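You operate a simulated robot arm through the tools that you are given. There is no shell and no other tool. Be economical: measure what you need, move in short steps, check, and stop when the job is done.

You run a simulated robot arm. Do the job below in one go: nothing can be reset, and whatever is moved stays where it is left.

JOB
Fetch the small wooden block and set it on the top of the load on the strap table. Press the flattener stop button three times. Put the white reflector block on the side shelf of the air panel. Fetch the chain piece from the right third shelf from the top of the long grey rack and set it on the long blue plate. Any order will do.

Only the result counts: the job must be done as asked and must still hold three seconds after the hand-in. Knocking over, shifting, dropping, spilling or breaking anything else fails it.

ROBOT AND FRAMES
A 7-joint arm with a two-finger parallel gripper on a trunk, on a base that drives. Base frame: it is fixed to the floor where the robot stands at the start and does not move with it; the origin is under the middle of the robot, x ahead of it, y to its left, z up. Units: m, rad, N and s.
With the tool pointing down near the work surface it reaches from about 0.3 to 0.72 m from the robot's upright axis, wherever it stands. Its first joint turns from -2.897 to 2.897 rad. Places, roughly: chain piece [2.5, -8, 1]; flattener stop button [-5, -1.5, 1]; long blue plate (11x17x3 cm) [0.6, -8.7, 0.8]; side shelf of the air panel (24x18 cm) [-7.08, -4.74, 0.76]; small wooden block (8x3x4 cm) [0.7, -0.2, 1.2]; top of the load on the strap table [1.3, 3, 0.9]; white reflector block (2x4x5 cm) [-4.8, -4.9, 0.9]. Payload 1.57 kg.
The TCP is the grasp point between the finger pads, 0.03 m short of the fingertips. In the tool frame z runs along the fingers and y along their closing line. Largest opening 0.08 m; finger width 0.017, thickness 0.012; the body of the gripper, 0.04 by 0.082 m, starts 0.08 m behind the TCP.
Orientation is that of the tool frame in the base frame, as [roll, pitch, yaw] about the fixed x, y, z axes, in that order (R = Rz(yaw) Ry(pitch) Rx(roll)). With the fingers straight down and closing along the base's y, the tool's x points along the base's -x, its y along +y and its z along -z.

CONTROLS
- The arm moves only by the tool nudge_tool. Its argument "commands" is a list that holds one entry, the list of rows, each a list of 7 numbers: the shift along the tool's x, y, z in cm, then the turn, a rotation vector about the tool's x, y, z in rad, then the closure, from 0 (fully open) to 1 (shut). In form: [[[x, y, z, ax, ay, az, gripper], ...]]. A call has 1 to 12 rows; each row is the pose to reach, as a shift and turn from the pose commanded when the call began, along the tool's axes at that moment. Each row takes 0.2 s and may step no farther than 0.05 m and 0.15 rad from the row before; otherwise, or with a gripper value out of range, the whole call is refused. Where a pose cannot be reached the arm comes as near as it can. A force on the tool above 40 N (or 10 N above the force at the start of the call, whichever is more), or a blocked arm, ends the call early, and 0.2 s more pass. The fingers move at their own pace (about 0.072 m/s each) and stop on an object; they squeeze with about 39 N. The grip force told is the motor's: it shows also when the fingers shut on nothing. Time passes only in rows, and 0.2 s behind the last, so rows that repeat a pose let the fingers close. The reply holds the time, the measured pose of the TCP, the force on the tool along the base axes, the opening and the grip force, in the units named above and with some noise, with the torque about the TCP (base axes, N m) and any sound that the robot's microphone picked up.
- Cameras (640 x 400 px; columns grow to the right, rows downward): "scene" is now at [-0.0213, 0.0961, 1.4072]; the picture's right is [-0.50, -0.87, 0.00], its down [-0.43, 0.25, -0.87] and it looks along [0.75, -0.43, -0.49] (base axes); focal length 248 px, centre (320, 200). "wrist" rides on the gripper at [0.072, -0.007, -0.122] in the tool frame; the picture's right is [0.09, 1.00, 0.00], its down [-0.84, 0.08, -0.54] and it looks along [-0.54, 0.05, 0.84] (tool axes); focal length 238 px, centre (320, 200). There is no depth. A picture from a camera that has moved, and an enlarged one, comes with that camera's place and axes in the base frame and with its lens. The place of the scene camera against the robot may be out by one fixed shift of up to 0.018 m in any direction.
- capture(camera): a new picture of that camera. The clock stands still meanwhile.
- slide_trunk(by): slides the trunk up (or, below 0, down) by that many m; the arm and the scene camera ride with it, the base frame stays. It gives what a move gives, with no picture.
- steer(legs): drives the robot by 1 to 6 legs, each [ahead, left, turn to the left] in m, m and rad, along the robot's own axes; the way and the turn of a leg run together, so that a leg with both is an arc; at most 1.5 m and 3.142 rad a leg. The arm and the cameras ride along, it lands a little off, and it stops where it bumps. It gives what a move gives.
- head_to(pan, tilt): turns the head with the scene camera to pan (to the left, within 1.501 rad either way) and tilt (down, from -0.506 to 1.204), counted from straight ahead of the robot. It gives what a move gives.
- zoom(camera, box): a new picture of the part [left, top, right, bottom] of that camera's present view, enlarged. The clock stands still meanwhile.
- close_job(): hands the job in; it is judged then, once.

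Go step by step. Nothing tells you exact positions but the pictures and the camera data: compare them with the known pose of the tool, close in by small moves and look again before you grip or let go. The budget is 165 turns and 112 pictures, counting those below and the enlarged ones. Unless the task says otherwise, let go and move clear before handing in, and close with one line.

The tools are called after "Call:" by a JSON object that holds its "name" and its "arguments". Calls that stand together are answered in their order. nudge_tool: Moves the arm, as the interface text tells. Its arguments: {"type":"object","properties":{"commands":{"type":"array","items":{"type":"array","items":{"type":"array","items":{"type":"number"}}}}},"required":["commands"]} The other tools are called the same way: slide_trunk (by) slides the trunk up or down; steer (legs) drives the base; head_to (pan, tilt) turns the head that bears the scene camera; capture (camera) takes a picture; zoom (camera, box) takes an enlarged picture of a part of a camera's view; close_job () hands the job in.

At the start:

```text
time_s: 0.0
tcp_pos: [0.3943, -0.0374, 0.9997]
ee_rot: [3.141, -0.001, -3.142]
ft_force: [-0.3, -0.1, 0.0]
ft_torque: [0.0, 0.01, 0.0]
finger_gap: 0.0798
grip_force: 0.0
trunk travel left (down, up): [-0.05, 0.065]
robot x, y, heading: [-0.0014, 0.0001, 0.0]
head pan, tilt: [-0.522, 0.518]
```

scene: 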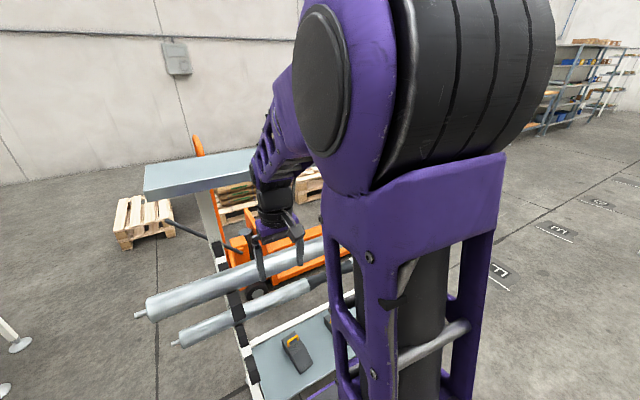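
wrist: 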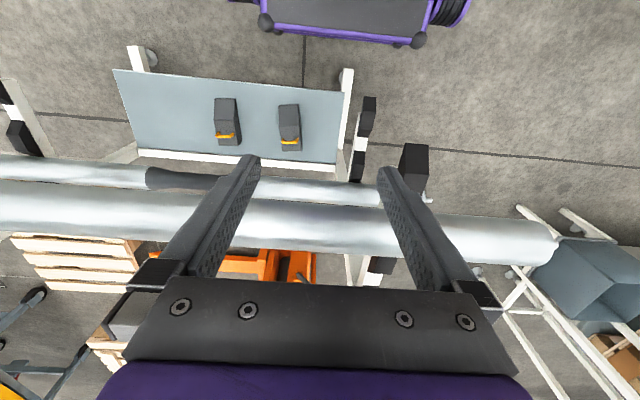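

I see rollers and a grey upper plate ahead, but no wooden block yet. I'll turn the head to look straight ahead.

Call:
{"name": "head_to", "arguments": {"pan": 0.0, "tilt": 0.35}}

Call:
{"name": "capture", "arguments": {"camera": "scene"}}

```text
time_s: 0.9
tcp_pos: [0.3943, -0.0378, 0.9994]
ee_rot: [3.141, -0.001, 3.141]
ft_force: [-0.6, 0.7, -0.8]
ft_torque: [-0.02, 0.0, 0.02]
finger_gap: 0.0797
grip_force: 0.1
trunk travel left (down, up): [-0.05, 0.065]
robot x, y, heading: [-0.0022, -0.001, 0.001]
head pan, tilt: [0.0, 0.351]
```

```text
109 pictures are left
camera scene: at [-0.0067, 0.1412, 1.4225], right [0.0, -1.0, 0.0], down [-0.34, 0.0, -0.94], along [0.94, 0.0, -0.34], focal length 248 px, centre (320, 200)
```

scene: 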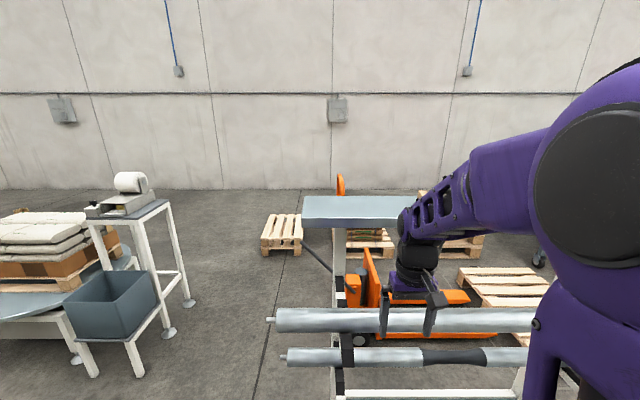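

The block must be on the upper plate behind the arm. I'll raise the arm slightly back from the plate and look with the wrist camera.

Call:
{"name": "nudge_tool", "arguments": {"commands": [[[2, 0, -3, 0, 0, 0, 0], [3, 0, -7, 0, 0, 0, 0], [3, 0, -12, 0, 0, 0, 0], [3, 0, -17, 0, 0, 0, 0], [3, 0, -22, 0, 0, 0, 0], [3, 0, -27, 0, 0, 0, 0], [3, 0, -32, 0, 0, 0, 0], [3, 0, -34, 0, 0, 0, 0]]]}}

Call:
{"name": "capture", "arguments": {"camera": "wrist"}}

Call:
{"name": "capture", "arguments": {"camera": "scene"}}

```text
time_s: 2.8
tcp_pos: [0.3641, -0.039, 1.339]
ee_rot: [-3.141, 0.003, 3.141]
ft_force: [0.4, 0.8, 0.6]
ft_torque: [-0.03, -0.03, -0.01]
finger_gap: 0.08
grip_force: 0.2
trunk travel left (down, up): [-0.05, 0.065]
robot x, y, heading: [-0.0004, 0.0005, -0.002]
head pan, tilt: [0.0, 0.351]
```

```text
108 pictures are left
camera wrist: at [0.2921, -0.0443, 1.4615], right [-0.09, 1.0, 0.0], down [0.84, 0.08, 0.54], along [0.54, 0.05, -0.84], focal length 238 px, centre (320, 200)
```

wrist: 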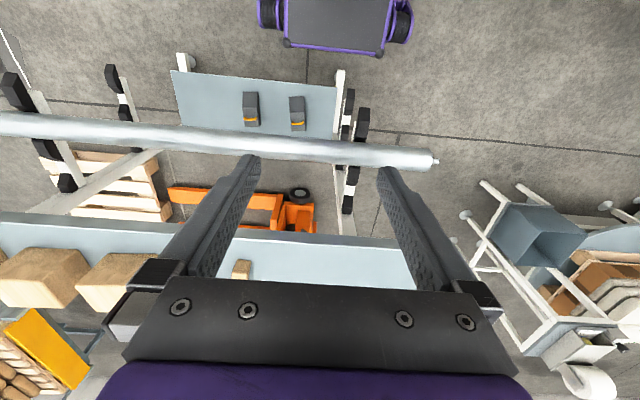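

```text
107 pictures are left
camera scene: at [-0.0066, 0.1413, 1.4225], right [0.0, -1.0, 0.0], down [-0.34, 0.0, -0.94], along [0.94, 0.0, -0.34], focal length 248 px, centre (320, 200)
```

scene: 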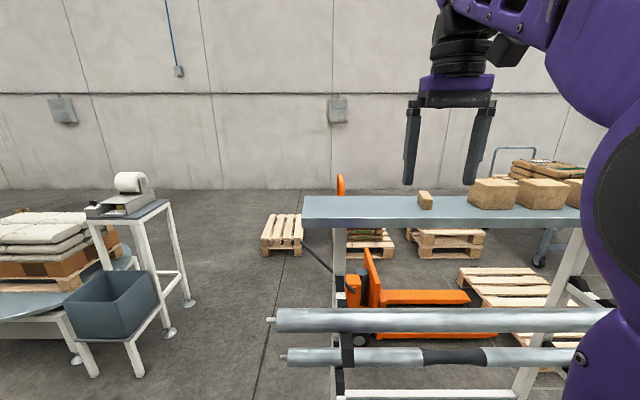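

The block sits on the upper plate at about (0.66, -0.16, 1.17), left of the cardboard boxes. I'll move over it at safe height.

Call:
{"name": "nudge_tool", "arguments": {"commands": [[[-4, -2, 0, 0, 0, 0, 0], [-8, -4, 0, 0, 0, 0, 0], [-12, -6, 0, 0, 0, 0, 0], [-16, -8, 0, 0, 0, 0, 0], [-20, -10, 0, 0, 0, 0, 0], [-24, -12, 0, 0, 0, 0, 0], [-25, -12, 0, 0, 0, 0, 0]]]}}

Call:
{"name": "capture", "arguments": {"camera": "wrist"}}

Call:
{"name": "capture", "arguments": {"camera": "scene"}}

```text
time_s: 4.3
tcp_pos: [0.521, -0.1474, 1.2658]
ee_rot: [3.14, -0.003, 3.139]
ft_force: [0.7, -0.4, -0.3]
ft_torque: [0.06, 0.1, -0.02]
finger_gap: 0.08
grip_force: 0.0
out of reach, approached as far as the arm can: row 2, 3, 4, 5, 6, 7
trunk travel left (down, up): [-0.05, 0.065]
robot x, y, heading: [-0.0007, -0.0071, -0.001]
head pan, tilt: [0.0, 0.351]
```

```text
106 pictures are left
camera wrist: at [0.451, -0.1538, 1.3885], right [-0.09, 1.0, 0.0], down [0.84, 0.08, 0.54], along [0.54, 0.05, -0.84], focal length 238 px, centre (320, 200)
```

wrist: 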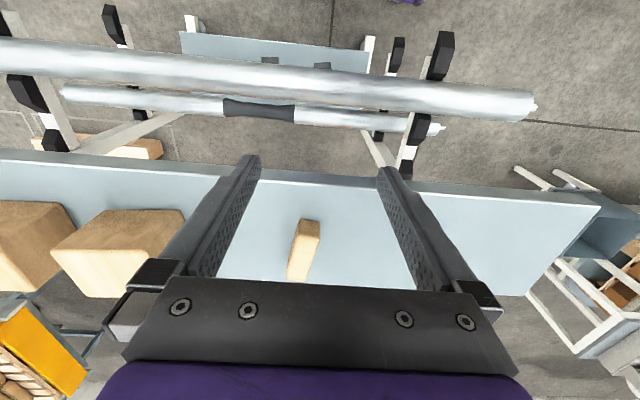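

```text
105 pictures are left
camera scene: at [-0.0045, 0.1391, 1.4227], right [0.0, -1.0, 0.0], down [-0.35, 0.0, -0.94], along [0.94, 0.0, -0.35], focal length 248 px, centre (320, 200)
```

scene: 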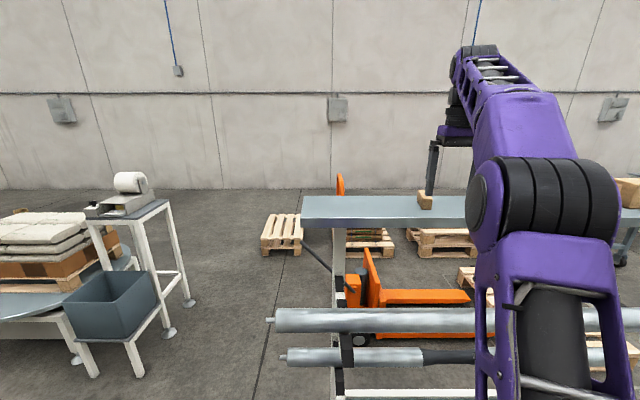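

The arm is at its reach limit here, and the block's near end is around (0.595, -0.15) with its top near z 1.21. I'll raise the trunk and ease the base ahead a little.

Call:
{"name": "slide_trunk", "arguments": {"by": 0.065}}

Call:
{"name": "head_to", "arguments": {"pan": 0.0, "tilt": 1.1}}

Call:
{"name": "capture", "arguments": {"camera": "scene"}}

```text
time_s: 5.4
tcp_pos: [0.5206, -0.1462, 1.3338]
ee_rot: [-3.141, -0.001, 3.141]
ft_force: [0.2, -0.2, -0.2]
ft_torque: [0.03, 0.01, 0.0]
finger_gap: 0.0801
grip_force: 0.0
trunk travel left (down, up): [-0.115, 0.0]
robot x, y, heading: [0.0006, -0.0018, -0.002]
head pan, tilt: [0.0, 0.351]
```

```text
time_s: 6.5
tcp_pos: [0.5194, -0.1446, 1.3332]
ee_rot: [3.141, 0.0, 3.141]
ft_force: [0.4, 0.6, -0.6]
ft_torque: [-0.01, -0.01, 0.01]
finger_gap: 0.0798
grip_force: 0.1
trunk travel left (down, up): [-0.115, 0.0]
robot x, y, heading: [-0.0014, 0.0015, -0.001]
head pan, tilt: [0.0, 1.1]
```

```text
104 pictures are left
camera scene: at [-0.0366, 0.1413, 1.4262], right [0.0, -1.0, 0.0], down [-0.89, 0.0, -0.45], along [0.45, 0.0, -0.89], focal length 248 px, centre (320, 200)
```

scene: 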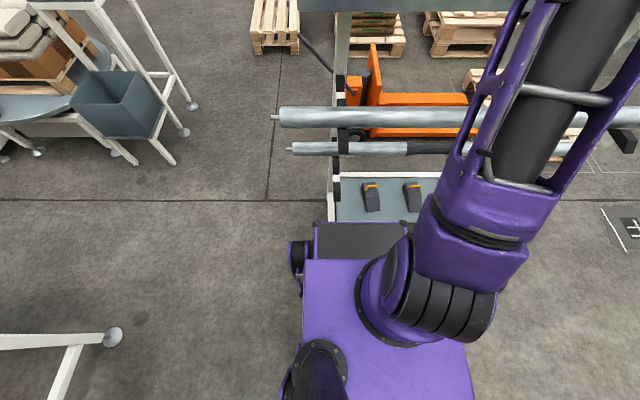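

There's roughly 0.1 m of floor gap ahead of the base. I'll drive 0.05 m ahead, then look with the wrist camera.

Call:
{"name": "steer", "arguments": {"legs": [[0.05, 0, 0]]}}

Call:
{"name": "nudge_tool", "arguments": {"commands": [[[-2, 0, 2, 0, 0, 0, 0], [-4, 0, 4, 0, 0, 0, 0], [-4, 0, 4, 0, 0, 0, 0]]]}}

Call:
{"name": "capture", "arguments": {"camera": "wrist"}}

```text
time_s: 7.5
tcp_pos: [0.5666, -0.1447, 1.3304]
ee_rot: [-3.141, -0.002, -3.14]
ft_force: [-0.2, -0.2, -0.2]
ft_torque: [0.01, 0.0, 0.02]
finger_gap: 0.08
grip_force: 0.1
trunk travel left (down, up): [-0.115, 0.0]
robot x, y, heading: [0.0445, -0.0012, 0.004]
head pan, tilt: [0.0, 1.1]
stopped in leg 1: the robot was blocked; the commanded pose is now the measured one
```

```text
time_s: 8.3
tcp_pos: [0.6073, -0.1426, 1.2933]
ee_rot: [3.141, -0.002, -3.14]
ft_force: [0.4, 0.7, -0.5]
ft_torque: [0.0, 0.05, 0.0]
finger_gap: 0.0799
grip_force: 0.0
trunk travel left (down, up): [-0.115, 0.0]
robot x, y, heading: [0.0478, -0.0012, 0.003]
head pan, tilt: [0.0, 1.1]
```

```text
103 pictures are left
camera wrist: at [0.5359, -0.149, 1.4146], right [-0.09, 1.0, 0.0], down [0.84, 0.08, 0.54], along [0.54, 0.05, -0.84], focal length 238 px, centre (320, 200)
```

wrist: 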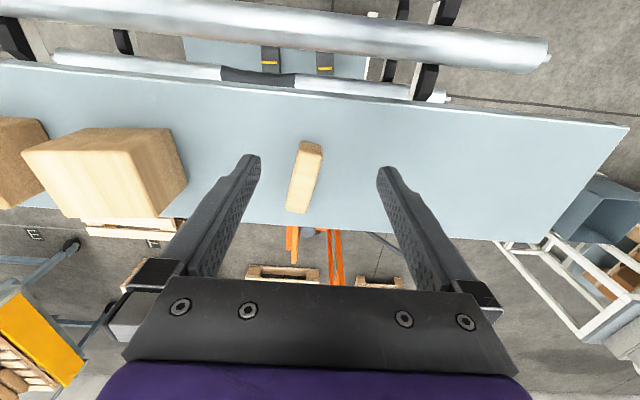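

Block is between the finger lines, well visible. I'll zoom to measure it.

Call:
{"name": "zoom", "arguments": {"camera": "wrist", "box": [240, 120, 400, 220]}}

```text
4.00 times, centred on (320, 170) of wrist
camera zoom: at [0.5359, -0.149, 1.4146], right [-0.09, 1.0, 0.0], down [0.84, 0.08, 0.54], along [0.54, 0.05, -0.84], focal length 953 px, centre (320, 320)
```

zoom: 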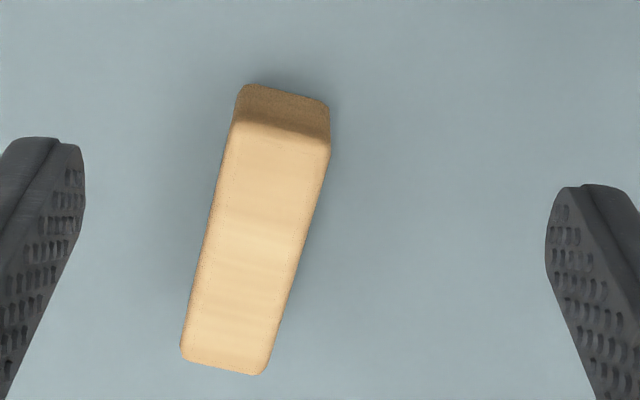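

The block's centre is about (0.674, -0.157), top about z 1.165, yawed about -0.16 rad. I'll align above it and check.

Call:
{"name": "nudge_tool", "arguments": {"commands": [[[-3.5, -0.7, 0, 0, 0, 0.08, 0], [-6.6, -1.4, 0, 0, 0, 0.16, 0], [-6.6, -1.4, 4, 0, 0, 0.16, 0], [-6.6, -1.4, 7, 0, 0, 0.16, 0], [-6.6, -1.4, 7, 0, 0, 0.16, 0]]]}}

Call:
{"name": "capture", "arguments": {"camera": "wrist"}}

```text
time_s: 9.6
tcp_pos: [0.6679, -0.1564, 1.2251]
ee_rot: [3.14, -0.004, 2.983]
ft_force: [0.8, -0.3, 0.3]
ft_torque: [0.01, 0.03, -0.02]
finger_gap: 0.0798
grip_force: 0.1
out of reach, approached as far as the arm can: row 1, 2, 3, 4, 5
trunk travel left (down, up): [-0.115, 0.0]
robot x, y, heading: [0.0449, -0.0024, -0.0]
head pan, tilt: [0.0, 1.1]
```

```text
101 pictures are left
camera wrist: at [0.5956, -0.1513, 1.3478], right [0.07, 1.0, 0.0], down [0.84, -0.06, 0.54], along [0.54, -0.04, -0.84], focal length 238 px, centre (320, 200)
```

wrist: 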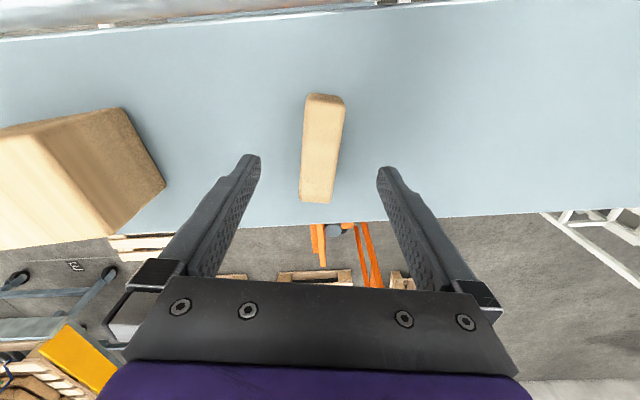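

The block is centred between the fingers. Descending and closing.

Call:
{"name": "nudge_tool", "arguments": {"commands": [[[0, 0, 3, 0, 0, 0, 0], [0, 0, 5, 0, 0, 0, 0], [0, 0, 5, 0, 0, 0, 0]]]}}

Call:
{"name": "capture", "arguments": {"camera": "wrist"}}

```text
time_s: 10.3
tcp_pos: [0.6831, -0.1601, 1.1912]
ee_rot: [-3.141, -0.002, 2.982]
ft_force: [-1.1, -0.6, 2.7]
ft_torque: [-0.09, 0.0, 0.0]
finger_gap: 0.0796
grip_force: 0.2
out of reach, approached as far as the arm can: row 1, 2, 3
trunk travel left (down, up): [-0.115, 0.0]
robot x, y, heading: [0.0444, -0.0013, 0.007]
head pan, tilt: [0.0, 1.1]
```

```text
100 pictures are left
camera wrist: at [0.611, -0.1553, 1.3123], right [0.07, 1.0, 0.0], down [0.84, -0.06, 0.54], along [0.54, -0.04, -0.84], focal length 238 px, centre (320, 200)
```

wrist: 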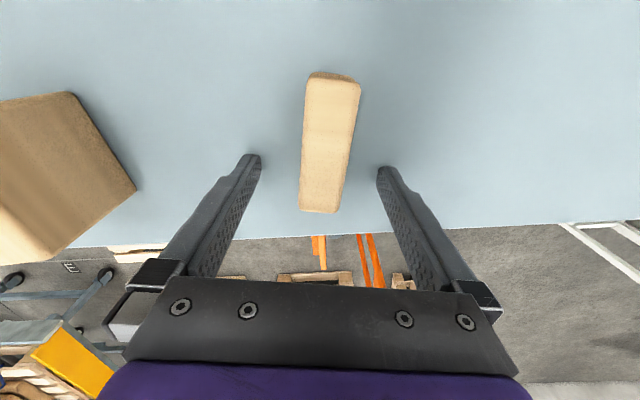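

Now the hand is about 2 cm too far ahead; I'll shift back and lower slightly.

Call:
{"name": "nudge_tool", "arguments": {"commands": [[[1.8, 0, 0, 0, 0, 0, 0], [1.8, 0, 1, 0, 0, 0, 0], [1.8, 0, 1.5, 0, 0, 0, 0]]]}}

Call:
{"name": "capture", "arguments": {"camera": "wrist"}}

```text
time_s: 11.2
tcp_pos: [0.6815, -0.1607, 1.1904]
ee_rot: [3.141, -0.001, 2.982]
ft_force: [0.2, -0.4, -0.5]
ft_torque: [0.04, -0.01, 0.0]
finger_gap: 0.0798
grip_force: 0.1
out of reach, approached as far as the arm can: row 1, 2, 3
trunk travel left (down, up): [-0.115, 0.0]
robot x, y, heading: [0.0474, 0.0023, 0.001]
head pan, tilt: [0.0, 1.1]
```

```text
99 pictures are left
camera wrist: at [0.6108, -0.1562, 1.313], right [0.07, 1.0, 0.0], down [0.84, -0.06, 0.54], along [0.54, -0.04, -0.84], focal length 238 px, centre (320, 200)
```

wrist: 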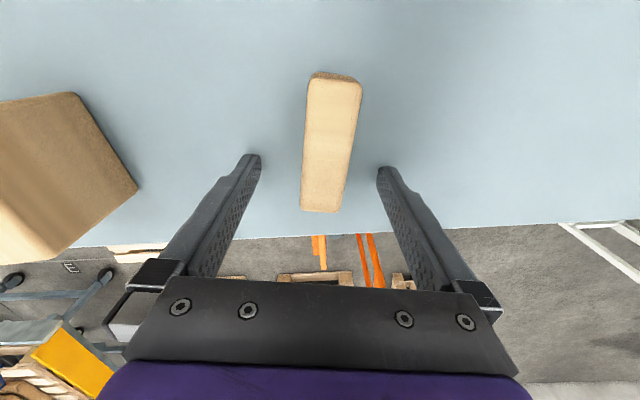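

The arm got stuck at its reach limit. I'll pull back and up, then see how it responds.

Call:
{"name": "nudge_tool", "arguments": {"commands": [[[2, 0, -2, 0, 0, 0, 0], [4, 0, -4, 0, 0, 0, 0], [5, 0, -5, 0, 0, 0, 0], [5, 0, -5, 0, 0, 0, 0]]]}}

```text
time_s: 12.2
tcp_pos: [0.6341, -0.1559, 1.2407]
ee_rot: [-3.141, -0.001, 2.983]
ft_force: [0.4, -0.6, 0.4]
ft_torque: [0.01, -0.04, 0.01]
finger_gap: 0.0799
grip_force: 0.0
trunk travel left (down, up): [-0.115, 0.0]
robot x, y, heading: [0.0481, -0.001, -0.003]
head pan, tilt: [0.0, 1.1]
```

Call:
{"name": "nudge_tool", "arguments": {"commands": [[[-1, 0, 1, 0, 0, 0, 0], [-2, 0, 3, 0, 0, 0, 0], [-2.5, 0, 5, 0, 0, 0, 0], [-2.5, 0, 6.5, 0, 0, 0, 0], [-2.5, 0, 6.5, 0, 0, 0, 0]]]}}

Call:
{"name": "capture", "arguments": {"camera": "wrist"}}

```text
time_s: 13.2
tcp_pos: [0.6581, -0.159, 1.1905]
ee_rot: [3.14, 0.026, 2.982]
ft_force: [-6.6, 1.2, 12.1]
ft_torque: [0.29, 0.23, 0.18]
finger_gap: 0.08
grip_force: 0.0
trunk travel left (down, up): [-0.115, 0.0]
robot x, y, heading: [0.0443, -0.0012, -0.004]
head pan, tilt: [0.0, 1.1]
stopped in row 5: the force on the tool passed its limit at 51 N (the readings are from after the stop); the commanded pose is now the measured one
```

```text
98 pictures are left
camera wrist: at [0.5829, -0.1536, 1.3105], right [0.07, 1.0, 0.0], down [0.82, -0.05, 0.56], along [0.56, -0.04, -0.83], focal length 238 px, centre (320, 200)
```

wrist: 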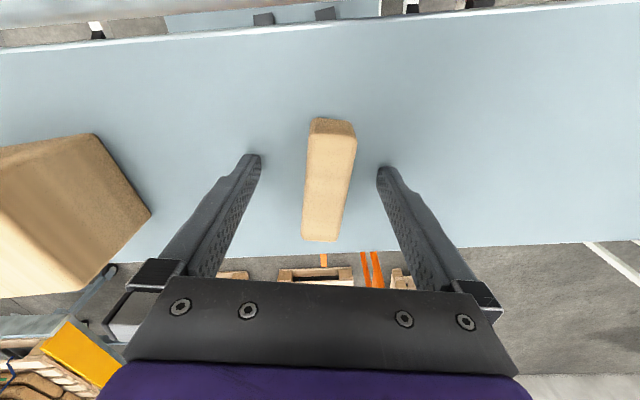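

The fingertips touched the plate, so its surface is at z≈1.16 and the block fits my other estimate, centred under the hand. I'll lift 1 cm, straighten and close.

Call:
{"name": "nudge_tool", "arguments": {"commands": [[[0, 0, -1.0, 0, 0.026, 0, 0], [0, 0, -0.9, 0, 0.026, 0, 0], [0, 0, -0.9, 0, 0.026, 0, 0.5], [0, 0, -0.9, 0, 0.026, 0, 1], [0, 0, -0.9, 0, 0.026, 0, 1], [0, 0, -0.9, 0, 0.026, 0, 1]]]}}

Call:
{"name": "capture", "arguments": {"camera": "wrist"}}

```text
time_s: 14.6
tcp_pos: [0.6601, -0.161, 1.1962]
ee_rot: [-3.141, -0.004, 2.984]
ft_force: [-0.1, 0.0, 0.0]
ft_torque: [-0.01, 0.03, -0.01]
finger_gap: 0.0247
grip_force: 35.9
trunk travel left (down, up): [-0.115, 0.0]
robot x, y, heading: [0.0461, -0.0009, 0.002]
head pan, tilt: [0.0, 1.1]
```

```text
97 pictures are left
camera wrist: at [0.5884, -0.1545, 1.3185], right [0.07, 1.0, 0.0], down [0.84, -0.06, 0.54], along [0.54, -0.04, -0.84], focal length 238 px, centre (320, 200)
```

wrist: 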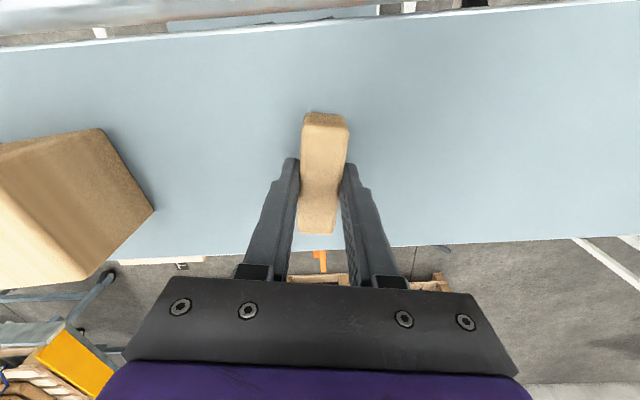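

Gripped. I'll lift and bring the block back toward the robot, then back the base off.

Call:
{"name": "nudge_tool", "arguments": {"commands": [[[0, 0, -2, 0, 0, 0, 1], [2, 0, -5, 0, 0, 0, 1], [5, 0, -8, 0, 0, 0, 1], [9, 0, -10, 0, 0, 0, 1], [13, 0, -12, 0, 0, 0, 1], [17, 0, -14, 0, 0, 0, 1], [21, 0, -14, 0, 0, 0, 1], [25, 0, -14, 0, 0, 0, 1], [28, 0, -14, 0, 0, 0, 1]]]}}

Call:
{"name": "steer", "arguments": {"legs": [[-0.3, 0, 0]]}}

Call:
{"name": "head_to", "arguments": {"pan": 0.9, "tilt": 0.3}}

Call:
{"name": "capture", "arguments": {"camera": "scene"}}

Call:
{"name": "capture", "arguments": {"camera": "wrist"}}

```text
time_s: 16.6
tcp_pos: [0.3836, -0.1157, 1.3344]
ee_rot: [-3.141, -0.011, 2.986]
ft_force: [-0.2, 0.9, 0.4]
ft_torque: [0.0, -0.02, -0.05]
finger_gap: 0.0
grip_force: 20.7
trunk travel left (down, up): [-0.115, 0.0]
robot x, y, heading: [0.0441, -0.0018, 0.002]
head pan, tilt: [0.0, 1.1]
```

```text
time_s: 18.6
tcp_pos: [0.0872, -0.1168, 1.3354]
ee_rot: [-3.141, -0.009, 2.984]
ft_force: [-0.3, 0.5, -0.2]
ft_torque: [0.0, 0.0, -0.01]
finger_gap: 0.0002
grip_force: 20.7
trunk travel left (down, up): [-0.115, 0.0]
robot x, y, heading: [-0.2483, 0.0012, -0.001]
head pan, tilt: [0.0, 1.1]
```

```text
time_s: 19.8
tcp_pos: [0.089, -0.1165, 1.333]
ee_rot: [3.142, -0.015, 2.986]
ft_force: [-0.2, 0.1, 0.1]
ft_torque: [-0.04, 0.03, -0.01]
finger_gap: 0.0
grip_force: 21.5
trunk travel left (down, up): [-0.115, 0.0]
robot x, y, heading: [-0.252, -0.0032, -0.0]
head pan, tilt: [0.901, 0.3]
```

```text
96 pictures are left
camera scene: at [-0.2941, 0.1325, 1.4219], right [-0.14, -0.99, 0.0], down [-0.91, 0.13, -0.39], along [0.39, -0.05, -0.92], focal length 248 px, centre (320, 200)
```

scene: 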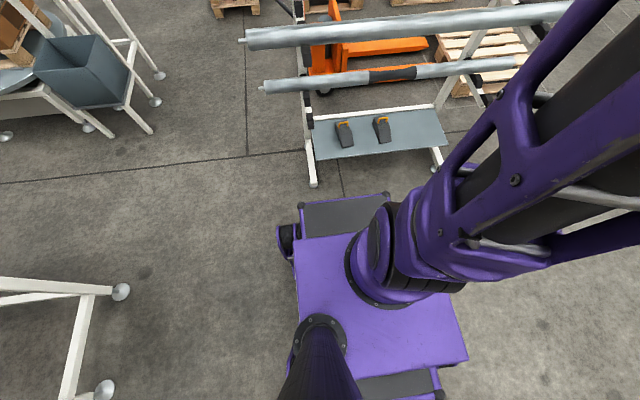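

```text
95 pictures are left
camera wrist: at [0.0184, -0.1119, 1.4563], right [0.07, 1.0, 0.0], down [0.85, -0.06, 0.53], along [0.53, -0.03, -0.85], focal length 238 px, centre (320, 200)
```

wrist: 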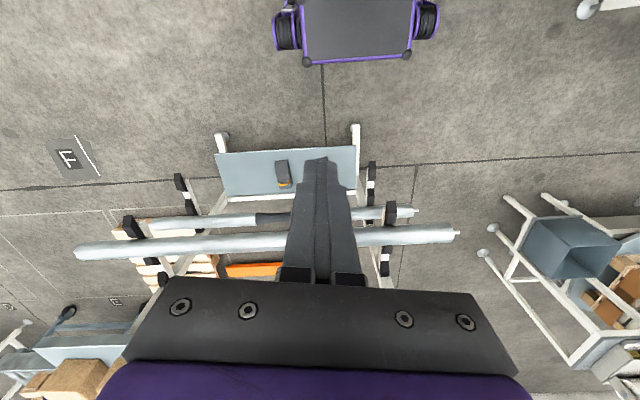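

The gripper is empty: the block slipped out. I need to find where it is now.

Call:
{"name": "head_to", "arguments": {"pan": -0.1, "tilt": 0.35}}

Call:
{"name": "capture", "arguments": {"camera": "scene"}}

```text
time_s: 21.1
tcp_pos: [0.088, -0.1175, 1.3348]
ee_rot: [3.141, -0.011, 2.985]
ft_force: [-0.5, -0.8, 0.3]
ft_torque: [-0.01, 0.02, -0.02]
finger_gap: 0.0
grip_force: 21.2
trunk travel left (down, up): [-0.115, 0.0]
robot x, y, heading: [-0.2522, -0.002, 0.001]
head pan, tilt: [-0.099, 0.351]
```

```text
94 pictures are left
camera scene: at [-0.2915, 0.1298, 1.4244], right [-0.17, -0.98, 0.0], down [-0.89, 0.16, -0.43], along [0.42, -0.07, -0.9], focal length 248 px, centre (320, 200)
```

scene: 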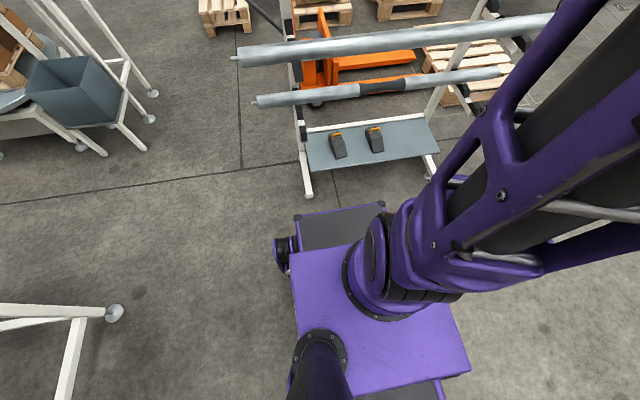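

Call:
{"name": "head_to", "arguments": {"pan": 0.0, "tilt": 0.3}}

Call:
{"name": "capture", "arguments": {"camera": "scene"}}

```text
time_s: 21.8
tcp_pos: [0.087, -0.1172, 1.3336]
ee_rot: [3.141, -0.012, 2.985]
ft_force: [-0.4, -0.6, 0.1]
ft_torque: [0.0, 0.0, 0.0]
finger_gap: 0.0
grip_force: 21.3
trunk travel left (down, up): [-0.115, 0.0]
robot x, y, heading: [-0.2567, -0.0031, 0.004]
head pan, tilt: [0.0, 0.3]
```

```text
93 pictures are left
camera scene: at [-0.2912, 0.1297, 1.4246], right [-0.17, -0.98, 0.0], down [-0.89, 0.16, -0.43], along [0.43, -0.08, -0.9], focal length 248 px, centre (320, 200)
```

scene: 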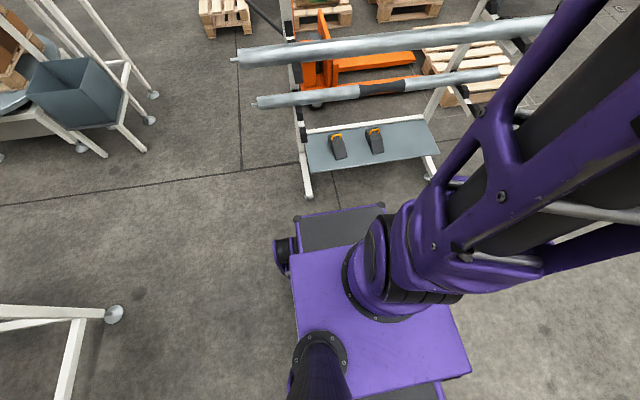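

The head seems blocked by the retracted elbow. I'll extend the arm forward a bit and look again.

Call:
{"name": "nudge_tool", "arguments": {"commands": [[[-4, 0, 0, 0, 0, 0, 1], [-8, 0, 0, 0, 0, 0, 0.5], [-12, 0, 1, 0, 0, 0, 0], [-15, 0, 2, 0, 0, 0, 0]]]}}

Call:
{"name": "head_to", "arguments": {"pan": 0.0, "tilt": 0.35}}

Call:
{"name": "capture", "arguments": {"camera": "scene"}}

Call:
{"name": "capture", "arguments": {"camera": "wrist"}}

```text
time_s: 22.8
tcp_pos: [0.2356, -0.1392, 1.3142]
ee_rot: [-3.141, -0.01, 2.985]
ft_force: [-0.6, 0.4, 0.0]
ft_torque: [0.0, -0.04, -0.03]
finger_gap: 0.0799
grip_force: 0.1
trunk travel left (down, up): [-0.115, 0.0]
robot x, y, heading: [-0.2535, 0.0022, 0.003]
head pan, tilt: [0.0, 0.3]
```

```text
time_s: 23.4
tcp_pos: [0.2348, -0.1395, 1.3146]
ee_rot: [3.141, -0.009, 2.986]
ft_force: [-0.8, -0.3, -0.2]
ft_torque: [0.02, 0.02, -0.01]
finger_gap: 0.0801
grip_force: 0.1
trunk travel left (down, up): [-0.115, 0.0]
robot x, y, heading: [-0.2491, -0.0014, 0.0]
head pan, tilt: [0.0, 0.351]
```

```text
92 pictures are left
camera scene: at [-0.2586, 0.1406, 1.4876], right [0.0, -1.0, 0.0], down [-0.34, 0.0, -0.94], along [0.94, 0.0, -0.34], focal length 248 px, centre (320, 200)
```

scene: 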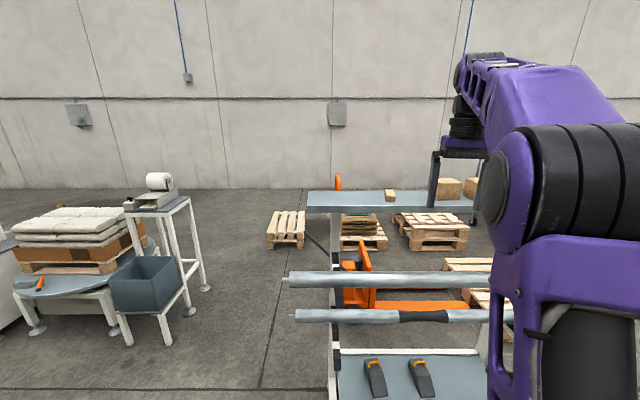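

```text
91 pictures are left
camera wrist: at [0.1636, -0.1342, 1.4376], right [0.07, 1.0, 0.0], down [0.84, -0.06, 0.53], along [0.53, -0.03, -0.85], focal length 238 px, centre (320, 200)
```

wrist: 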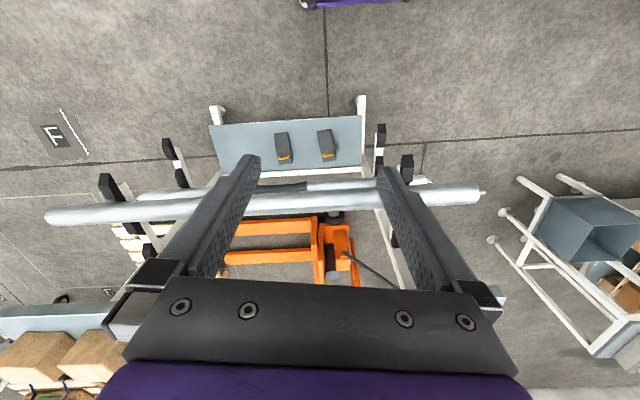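

The block is still on the plate, shifted slightly. I'll drive back in, keeping clear of the rack, and inspect it.

Call:
{"name": "steer", "arguments": {"legs": [[0.28, 0, 0]]}}

Call:
{"name": "capture", "arguments": {"camera": "wrist"}}

Call:
{"name": "capture", "arguments": {"camera": "scene"}}

```text
time_s: 25.3
tcp_pos: [0.5128, -0.141, 1.3143]
ee_rot: [3.142, -0.009, 2.981]
ft_force: [-0.5, 0.7, -0.1]
ft_torque: [0.03, 0.0, -0.01]
finger_gap: 0.0802
grip_force: 0.0
trunk travel left (down, up): [-0.115, 0.0]
robot x, y, heading: [0.0253, -0.0022, 0.001]
head pan, tilt: [0.0, 0.351]
```

```text
90 pictures are left
camera wrist: at [0.4422, -0.1356, 1.4375], right [0.07, 1.0, 0.0], down [0.84, -0.06, 0.53], along [0.53, -0.04, -0.85], focal length 238 px, centre (320, 200)
```

wrist: 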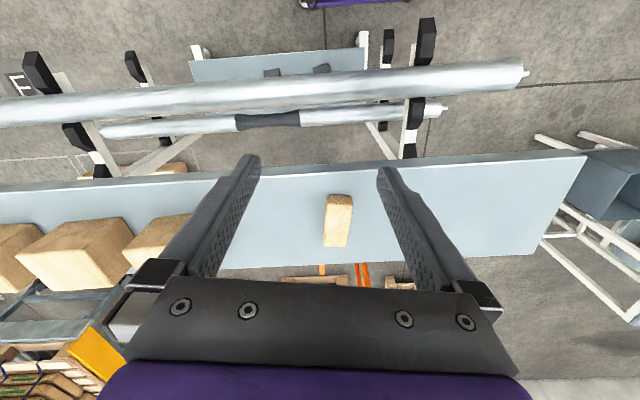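

```text
89 pictures are left
camera scene: at [0.0208, 0.1405, 1.4875], right [0.0, -1.0, 0.0], down [-0.34, 0.0, -0.94], along [0.94, 0.0, -0.34], focal length 248 px, centre (320, 200)
```

scene: 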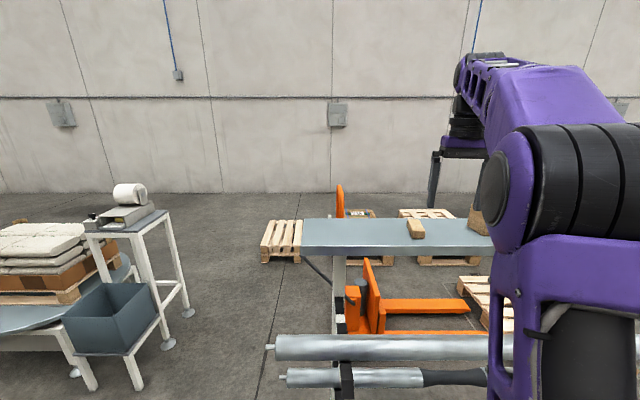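

Call:
{"name": "zoom", "arguments": {"camera": "wrist", "box": [280, 170, 400, 245]}}

Call:
{"name": "zoom", "arguments": {"camera": "scene", "box": [370, 190, 466, 250]}}

```text
5.33 times, centred on (340, 208) of wrist
camera zoom: at [0.4422, -0.1356, 1.4375], right [0.07, 1.0, 0.0], down [0.84, -0.06, 0.53], along [0.53, -0.04, -0.85], focal length 1271 px, centre (213, 160)
```

zoom: 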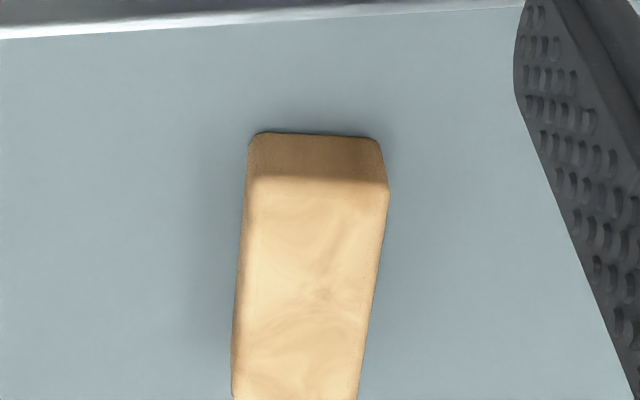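

```text
6.67 times, centred on (418, 220) of scene
camera zoom: at [0.0208, 0.1405, 1.4875], right [0.0, -1.0, 0.0], down [-0.34, 0.0, -0.94], along [0.94, 0.0, -0.34], focal length 1651 px, centre (-333, 67)
```

zoom: 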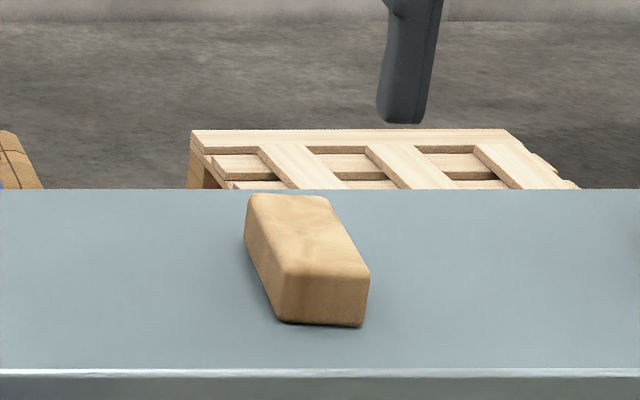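

The block has rolled onto its side (now about 2.5 cm high, 3.4 cm wide), centred near (0.646, -0.127), yaw about -0.12. I'll line up above it again and go lower this time.

Call:
{"name": "nudge_tool", "arguments": {"commands": [[[-4, 1, 1, 0, 0, -0.02, 0], [-8, 2, 3, 0, 0, -0.036, 0], [-11, 3, 5, 0, 0, -0.036, 0], [-12.8, 3.5, 7, 0, 0, -0.036, 0], [-12.8, 3.5, 8.5, 0, 0, -0.036, 0], [-12.8, 3.5, 8.5, 0, 0, -0.036, 0]]]}}

Call:
{"name": "capture", "arguments": {"camera": "wrist"}}

```text
time_s: 26.7
tcp_pos: [0.6431, -0.1249, 1.2287]
ee_rot: [3.141, -0.009, 3.018]
ft_force: [0.0, -0.9, 0.3]
ft_torque: [-0.03, -0.03, 0.01]
finger_gap: 0.0802
grip_force: 0.0
trunk travel left (down, up): [-0.115, 0.0]
robot x, y, heading: [0.0269, 0.0018, 0.002]
head pan, tilt: [0.0, 0.351]
```

```text
86 pictures are left
camera wrist: at [0.5729, -0.1229, 1.3518], right [0.03, 1.0, 0.0], down [0.84, -0.03, 0.53], along [0.53, -0.02, -0.84], focal length 238 px, centre (320, 200)
```

wrist: 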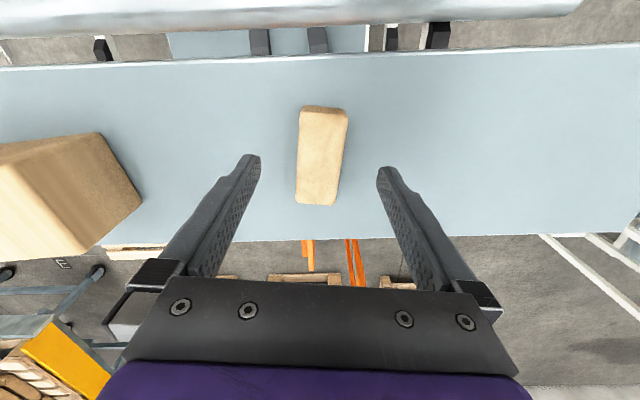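

Well aligned. Descending to just above the plate and closing.

Call:
{"name": "nudge_tool", "arguments": {"commands": [[[0, 0, 2, 0, 0, 0, 0], [0, 0, 3, 0, 0, 0, 0], [0, 0, 3.5, 0, 0, 0, 0], [0, 0, 3.5, 0, 0, 0, 0], [0, 0, 3.5, 0, 0, 0, 1], [0, 0, 3.5, 0, 0, 0, 1], [0, 0, 3.5, 0, 0, 0, 1], [0, 0, 3.5, 0, 0, 0, 1]]]}}

Call:
{"name": "capture", "arguments": {"camera": "wrist"}}

```text
time_s: 28.5
tcp_pos: [0.6435, -0.1267, 1.1944]
ee_rot: [-3.141, -0.008, 3.016]
ft_force: [0.9, 0.1, 0.8]
ft_torque: [0.0, -0.04, -0.02]
finger_gap: 0.0325
grip_force: 39.1
trunk travel left (down, up): [-0.115, 0.0]
robot x, y, heading: [0.0285, -0.0006, -0.005]
head pan, tilt: [0.0, 0.351]
```

```text
85 pictures are left
camera wrist: at [0.5727, -0.124, 1.317], right [0.03, 1.0, 0.0], down [0.84, -0.03, 0.53], along [0.53, -0.02, -0.84], focal length 238 px, centre (320, 200)
```

wrist: 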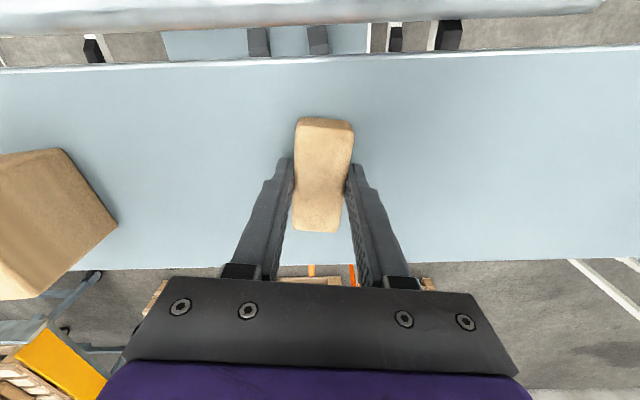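

Gripped at 3.25 cm. Now a slow lift with a check.

Call:
{"name": "nudge_tool", "arguments": {"commands": [[[0, 0, -0.5, 0, 0, 0, 1], [0, 0, -1, 0, 0, 0, 1], [0, 0, -1.5, 0, 0, 0, 1], [0, 0, -2, 0, 0, 0, 1], [0, 0, -2.5, 0, 0, 0, 1], [0, 0, -3, 0, 0, 0, 1]]]}}

Call:
{"name": "capture", "arguments": {"camera": "wrist"}}

```text
time_s: 29.9
tcp_pos: [0.6453, -0.1265, 1.2237]
ee_rot: [-3.141, -0.009, 3.016]
ft_force: [-0.7, -0.6, 0.2]
ft_torque: [-0.02, 0.03, 0.02]
finger_gap: 0.0325
grip_force: 39.4
trunk travel left (down, up): [-0.115, 0.0]
robot x, y, heading: [0.0278, 0.0013, -0.004]
head pan, tilt: [0.0, 0.351]
```

```text
84 pictures are left
camera wrist: at [0.5736, -0.124, 1.3465], right [0.03, 1.0, 0.0], down [0.84, -0.03, 0.53], along [0.53, -0.02, -0.85], focal length 238 px, centre (320, 200)
```

wrist: 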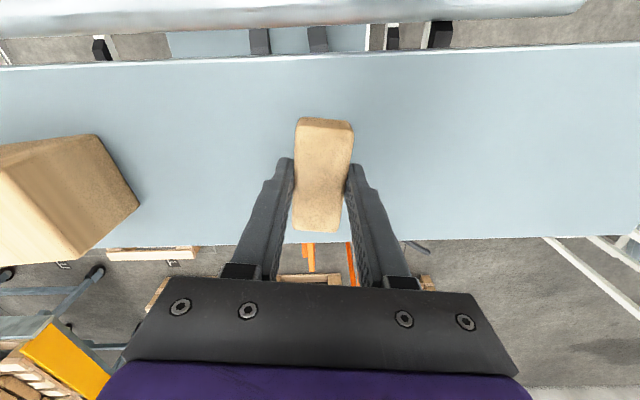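

Holding. I'll lift gently more and then drive straight back rather than pulling the arm in.

Call:
{"name": "nudge_tool", "arguments": {"commands": [[[0, 0, -1, 0, 0, 0, 1], [0.5, 0, -2, 0, 0, 0, 1], [1, 0, -3, 0, 0, 0, 1], [1.5, 0, -4, 0, 0, 0, 1], [2, 0, -4.5, 0, 0, 0, 1]]]}}

Call:
{"name": "steer", "arguments": {"legs": [[-0.3, 0, 0]]}}

Call:
{"name": "head_to", "arguments": {"pan": 0.8, "tilt": 0.3}}

Call:
{"name": "capture", "arguments": {"camera": "scene"}}

```text
time_s: 31.1
tcp_pos: [0.6236, -0.1243, 1.2688]
ee_rot: [-3.141, -0.009, 3.016]
ft_force: [0.2, 0.8, -0.9]
ft_torque: [-0.01, -0.03, -0.01]
finger_gap: 0.0327
grip_force: 38.9
trunk travel left (down, up): [-0.115, 0.0]
robot x, y, heading: [0.0264, -0.0021, -0.003]
head pan, tilt: [0.0, 0.351]
```

```text
time_s: 33.2
tcp_pos: [0.329, -0.1209, 1.2677]
ee_rot: [-3.142, -0.009, 3.019]
ft_force: [-0.1, 0.6, -0.9]
ft_torque: [0.03, 0.01, 0.02]
finger_gap: 0.0326
grip_force: 39.1
trunk travel left (down, up): [-0.115, 0.0]
robot x, y, heading: [-0.2697, 0.0014, 0.001]
head pan, tilt: [0.0, 0.351]
```

```text
time_s: 34.3
tcp_pos: [0.3284, -0.1223, 1.269]
ee_rot: [-3.14, -0.01, 3.02]
ft_force: [0.4, -0.1, -0.6]
ft_torque: [-0.01, 0.01, -0.03]
finger_gap: 0.0327
grip_force: 39.1
trunk travel left (down, up): [-0.115, 0.0]
robot x, y, heading: [-0.2699, -0.0028, -0.001]
head pan, tilt: [0.799, 0.3]
```

```text
83 pictures are left
camera scene: at [-0.3041, 0.2074, 1.4923], right [0.72, -0.7, 0.0], down [-0.21, -0.21, -0.96], along [0.67, 0.69, -0.3], focal length 248 px, centre (320, 200)
```

scene: 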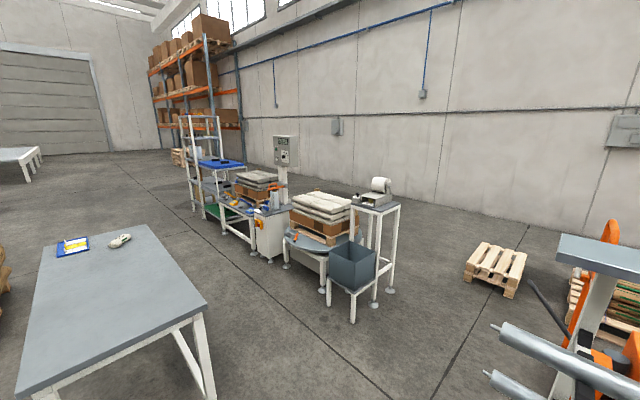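

The strap table's load is the farther one, around (1.2, 2.8). I'll zoom on it and on the path.

Call:
{"name": "zoom", "arguments": {"camera": "scene", "box": [180, 120, 340, 270]}}

```text
2.67 times, centred on (260, 195) of scene
camera zoom: at [-0.3041, 0.2074, 1.4923], right [0.72, -0.7, 0.0], down [-0.21, -0.21, -0.96], along [0.67, 0.69, -0.3], focal length 660 px, centre (480, 213)
```

zoom: 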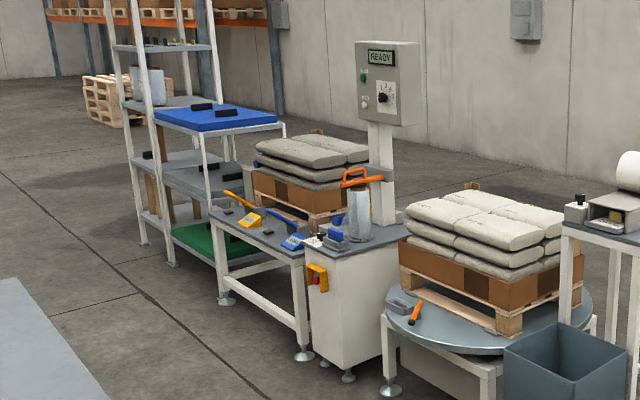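

The strap table front is near x≈0.95, y 2.6–3.5; a grey table sits between at x -0.6..0, y 1.2..2.3. I'll turn left in place and view the open floor route around it.

Call:
{"name": "steer", "arguments": {"legs": [[0, 0, 1.571]]}}

Call:
{"name": "head_to", "arguments": {"pan": 0.5, "tilt": 0.4}}

Call:
{"name": "capture", "arguments": {"camera": "scene"}}

```text
time_s: 38.6
tcp_pos: [-0.1375, 0.5959, 1.2679]
ee_rot: [-3.142, -0.007, -1.709]
ft_force: [0.8, 0.1, 0.2]
ft_torque: [0.01, 0.04, -0.01]
finger_gap: 0.0326
grip_force: 38.6
trunk travel left (down, up): [-0.115, 0.0]
robot x, y, heading: [-0.2667, -0.0007, 1.56]
head pan, tilt: [0.799, 0.3]
```

```text
time_s: 39.4
tcp_pos: [-0.1383, 0.5949, 1.2675]
ee_rot: [3.141, -0.009, -1.71]
ft_force: [0.7, -0.5, 0.3]
ft_torque: [0.0, -0.01, -0.02]
finger_gap: 0.0329
grip_force: 39.2
trunk travel left (down, up): [-0.115, 0.0]
robot x, y, heading: [-0.2688, -0.001, 1.555]
head pan, tilt: [0.499, 0.4]
```

```text
81 pictures are left
camera scene: at [-0.4634, -0.0053, 1.483], right [0.88, 0.47, 0.0], down [0.18, -0.34, -0.92], along [-0.43, 0.82, -0.39], focal length 248 px, centre (320, 200)
```

scene: 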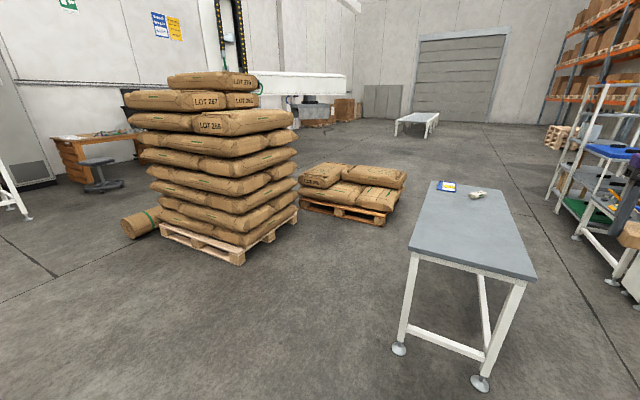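

The gap left of the table to the pallet is too narrow; the corridor between the table (x≈0) and turntable (x≈0.78) looks usable. I'll look at it.

Call:
{"name": "head_to", "arguments": {"pan": -0.45, "tilt": 0.4}}

Call:
{"name": "capture", "arguments": {"camera": "scene"}}

```text
time_s: 40.6
tcp_pos: [-0.1369, 0.5951, 1.2681]
ee_rot: [-3.141, -0.008, -1.707]
ft_force: [-0.5, 0.7, -0.5]
ft_torque: [0.02, -0.01, -0.03]
finger_gap: 0.033
grip_force: 39.2
trunk travel left (down, up): [-0.115, 0.0]
robot x, y, heading: [-0.2714, -0.0027, 1.555]
head pan, tilt: [-0.45, 0.4]
```

```text
80 pictures are left
camera scene: at [-0.3787, -0.0045, 1.483], right [0.89, -0.45, 0.0], down [-0.17, -0.35, -0.92], along [0.41, 0.82, -0.39], focal length 248 px, centre (320, 200)
```

scene: 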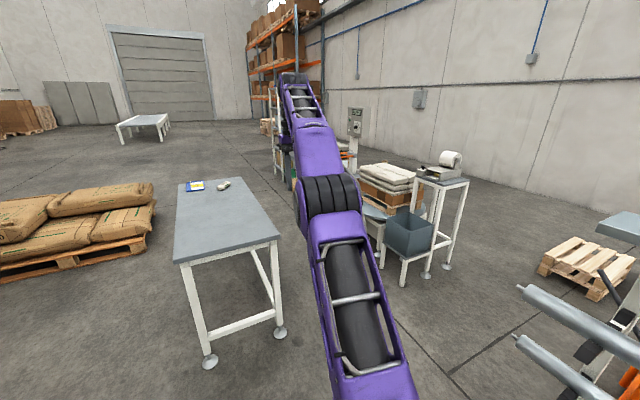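

Corridor: x from -0.04 to about 0.78. I'll go forward, right to x≈0.36, then up the corridor.

Call:
{"name": "steer", "arguments": {"legs": [[0.7, 0, 0.014], [0, -0.63, 0]]}}

Call:
{"name": "capture", "arguments": {"camera": "scene"}}

```text
time_s: 50.6
tcp_pos: [0.4907, 1.3041, 1.2667]
ee_rot: [-3.141, -0.01, -1.688]
ft_force: [-0.4, 0.3, -0.7]
ft_torque: [-0.03, 0.02, -0.02]
finger_gap: 0.0326
grip_force: 38.9
trunk travel left (down, up): [-0.115, 0.0]
robot x, y, heading: [0.3722, 0.7034, 1.58]
head pan, tilt: [-0.45, 0.4]
```

```text
79 pictures are left
camera scene: at [0.2609, 0.7007, 1.483], right [0.9, -0.43, 0.0], down [-0.17, -0.35, -0.92], along [0.4, 0.83, -0.39], focal length 248 px, centre (320, 200)
```

scene: 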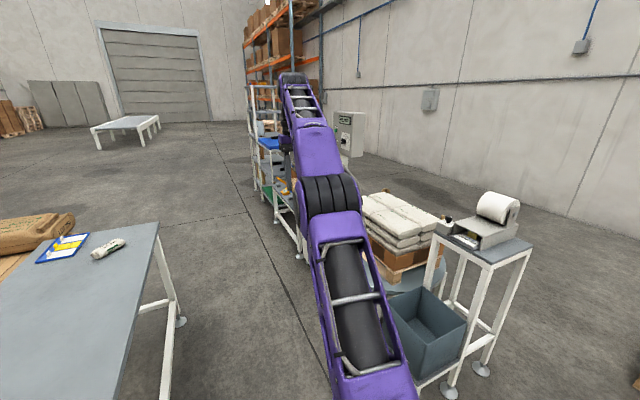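

Call:
{"name": "steer", "arguments": {"legs": [[1.1, 0, 0], [1.05, 0, -0.01]]}}

Call:
{"name": "steer", "arguments": {"legs": [[0, 0, -1.571]]}}

Call:
{"name": "head_to", "arguments": {"pan": 0.25, "tilt": 0.5}}

Call:
{"name": "capture", "arguments": {"camera": "scene"}}

Call:
{"name": "capture", "arguments": {"camera": "wrist"}}

```text
time_s: 61.4
tcp_pos: [0.4827, 3.4677, 1.2678]
ee_rot: [3.14, -0.009, -1.685]
ft_force: [0.7, -0.5, 0.1]
ft_torque: [-0.01, 0.01, -0.02]
finger_gap: 0.0326
grip_force: 38.9
trunk travel left (down, up): [-0.115, 0.0]
robot x, y, heading: [0.363, 2.867, 1.578]
head pan, tilt: [-0.45, 0.4]
```

```text
time_s: 65.7
tcp_pos: [0.9617, 2.7426, 1.2682]
ee_rot: [3.141, -0.01, 3.012]
ft_force: [0.7, -0.1, -0.3]
ft_torque: [-0.01, 0.02, -0.01]
finger_gap: 0.0327
grip_force: 39.5
trunk travel left (down, up): [-0.115, 0.0]
robot x, y, heading: [0.3652, 2.8707, -0.011]
head pan, tilt: [-0.45, 0.4]
```

```text
time_s: 66.8
tcp_pos: [0.9607, 2.7427, 1.2679]
ee_rot: [-3.141, -0.01, 3.011]
ft_force: [-0.5, -0.6, -0.3]
ft_torque: [0.02, -0.03, 0.01]
finger_gap: 0.0327
grip_force: 39.1
trunk travel left (down, up): [-0.115, 0.0]
robot x, y, heading: [0.3599, 2.8664, -0.004]
head pan, tilt: [0.25, 0.499]
```

```text
78 pictures are left
camera scene: at [0.3535, 3.0326, 1.4739], right [0.24, -0.97, 0.0], down [-0.46, -0.11, -0.88], along [0.85, 0.21, -0.48], focal length 248 px, centre (320, 200)
```

scene: 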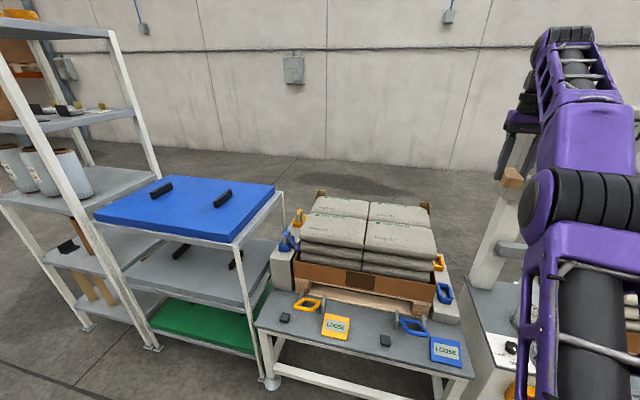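

```text
77 pictures are left
camera wrist: at [0.89, 2.7451, 1.3907], right [0.04, 1.0, 0.0], down [0.84, -0.03, 0.53], along [0.53, -0.02, -0.84], focal length 238 px, centre (320, 200)
```

wrist: 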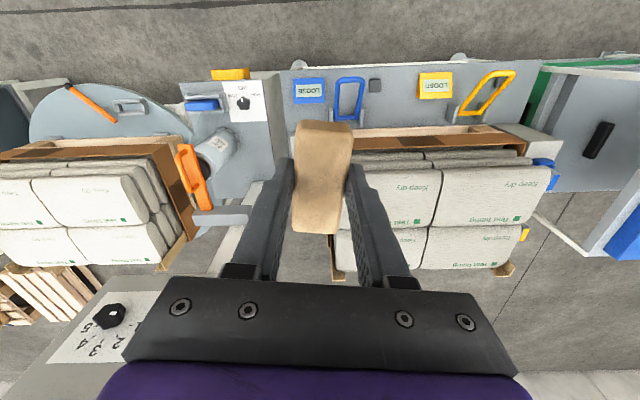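

Load top is around z 0.845 with its bag seam crossing near (1.33, 3.04); front-left bag centre about (1.21, 3.18). The control panel is close to the hand on the right, so I strafe left first, then ahead.

Call:
{"name": "steer", "arguments": {"legs": [[0, 0.42, 0], [0.13, 0, 0]]}}

Call:
{"name": "capture", "arguments": {"camera": "wrist"}}

Call:
{"name": "capture", "arguments": {"camera": "scene"}}

```text
time_s: 72.1
tcp_pos: [1.0899, 3.1522, 1.2685]
ee_rot: [-3.141, -0.008, 3.019]
ft_force: [-0.1, 0.3, -0.8]
ft_torque: [0.01, 0.01, 0.01]
finger_gap: 0.0328
grip_force: 39.0
trunk travel left (down, up): [-0.115, 0.0]
robot x, y, heading: [0.4929, 3.2745, -0.001]
head pan, tilt: [0.25, 0.499]
```

```text
76 pictures are left
camera wrist: at [1.0196, 3.155, 1.3907], right [0.03, 1.0, 0.0], down [0.84, -0.03, 0.53], along [0.53, -0.02, -0.84], focal length 238 px, centre (320, 200)
```

wrist: 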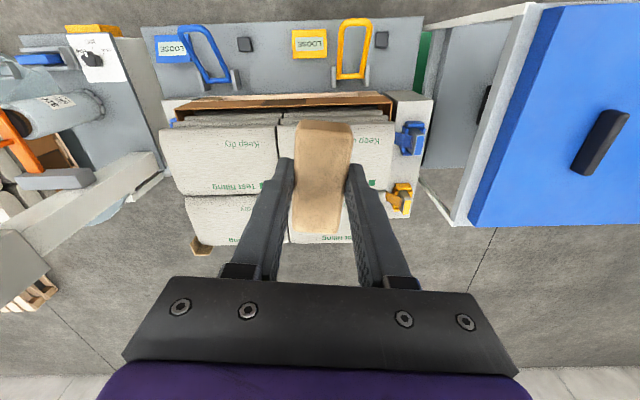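

```text
75 pictures are left
camera scene: at [0.4809, 3.4386, 1.4739], right [0.25, -0.97, 0.0], down [-0.46, -0.12, -0.88], along [0.85, 0.22, -0.48], focal length 248 px, centre (320, 200)
```

scene: 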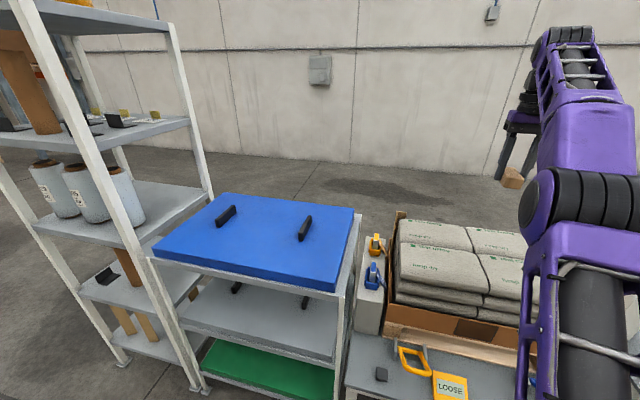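

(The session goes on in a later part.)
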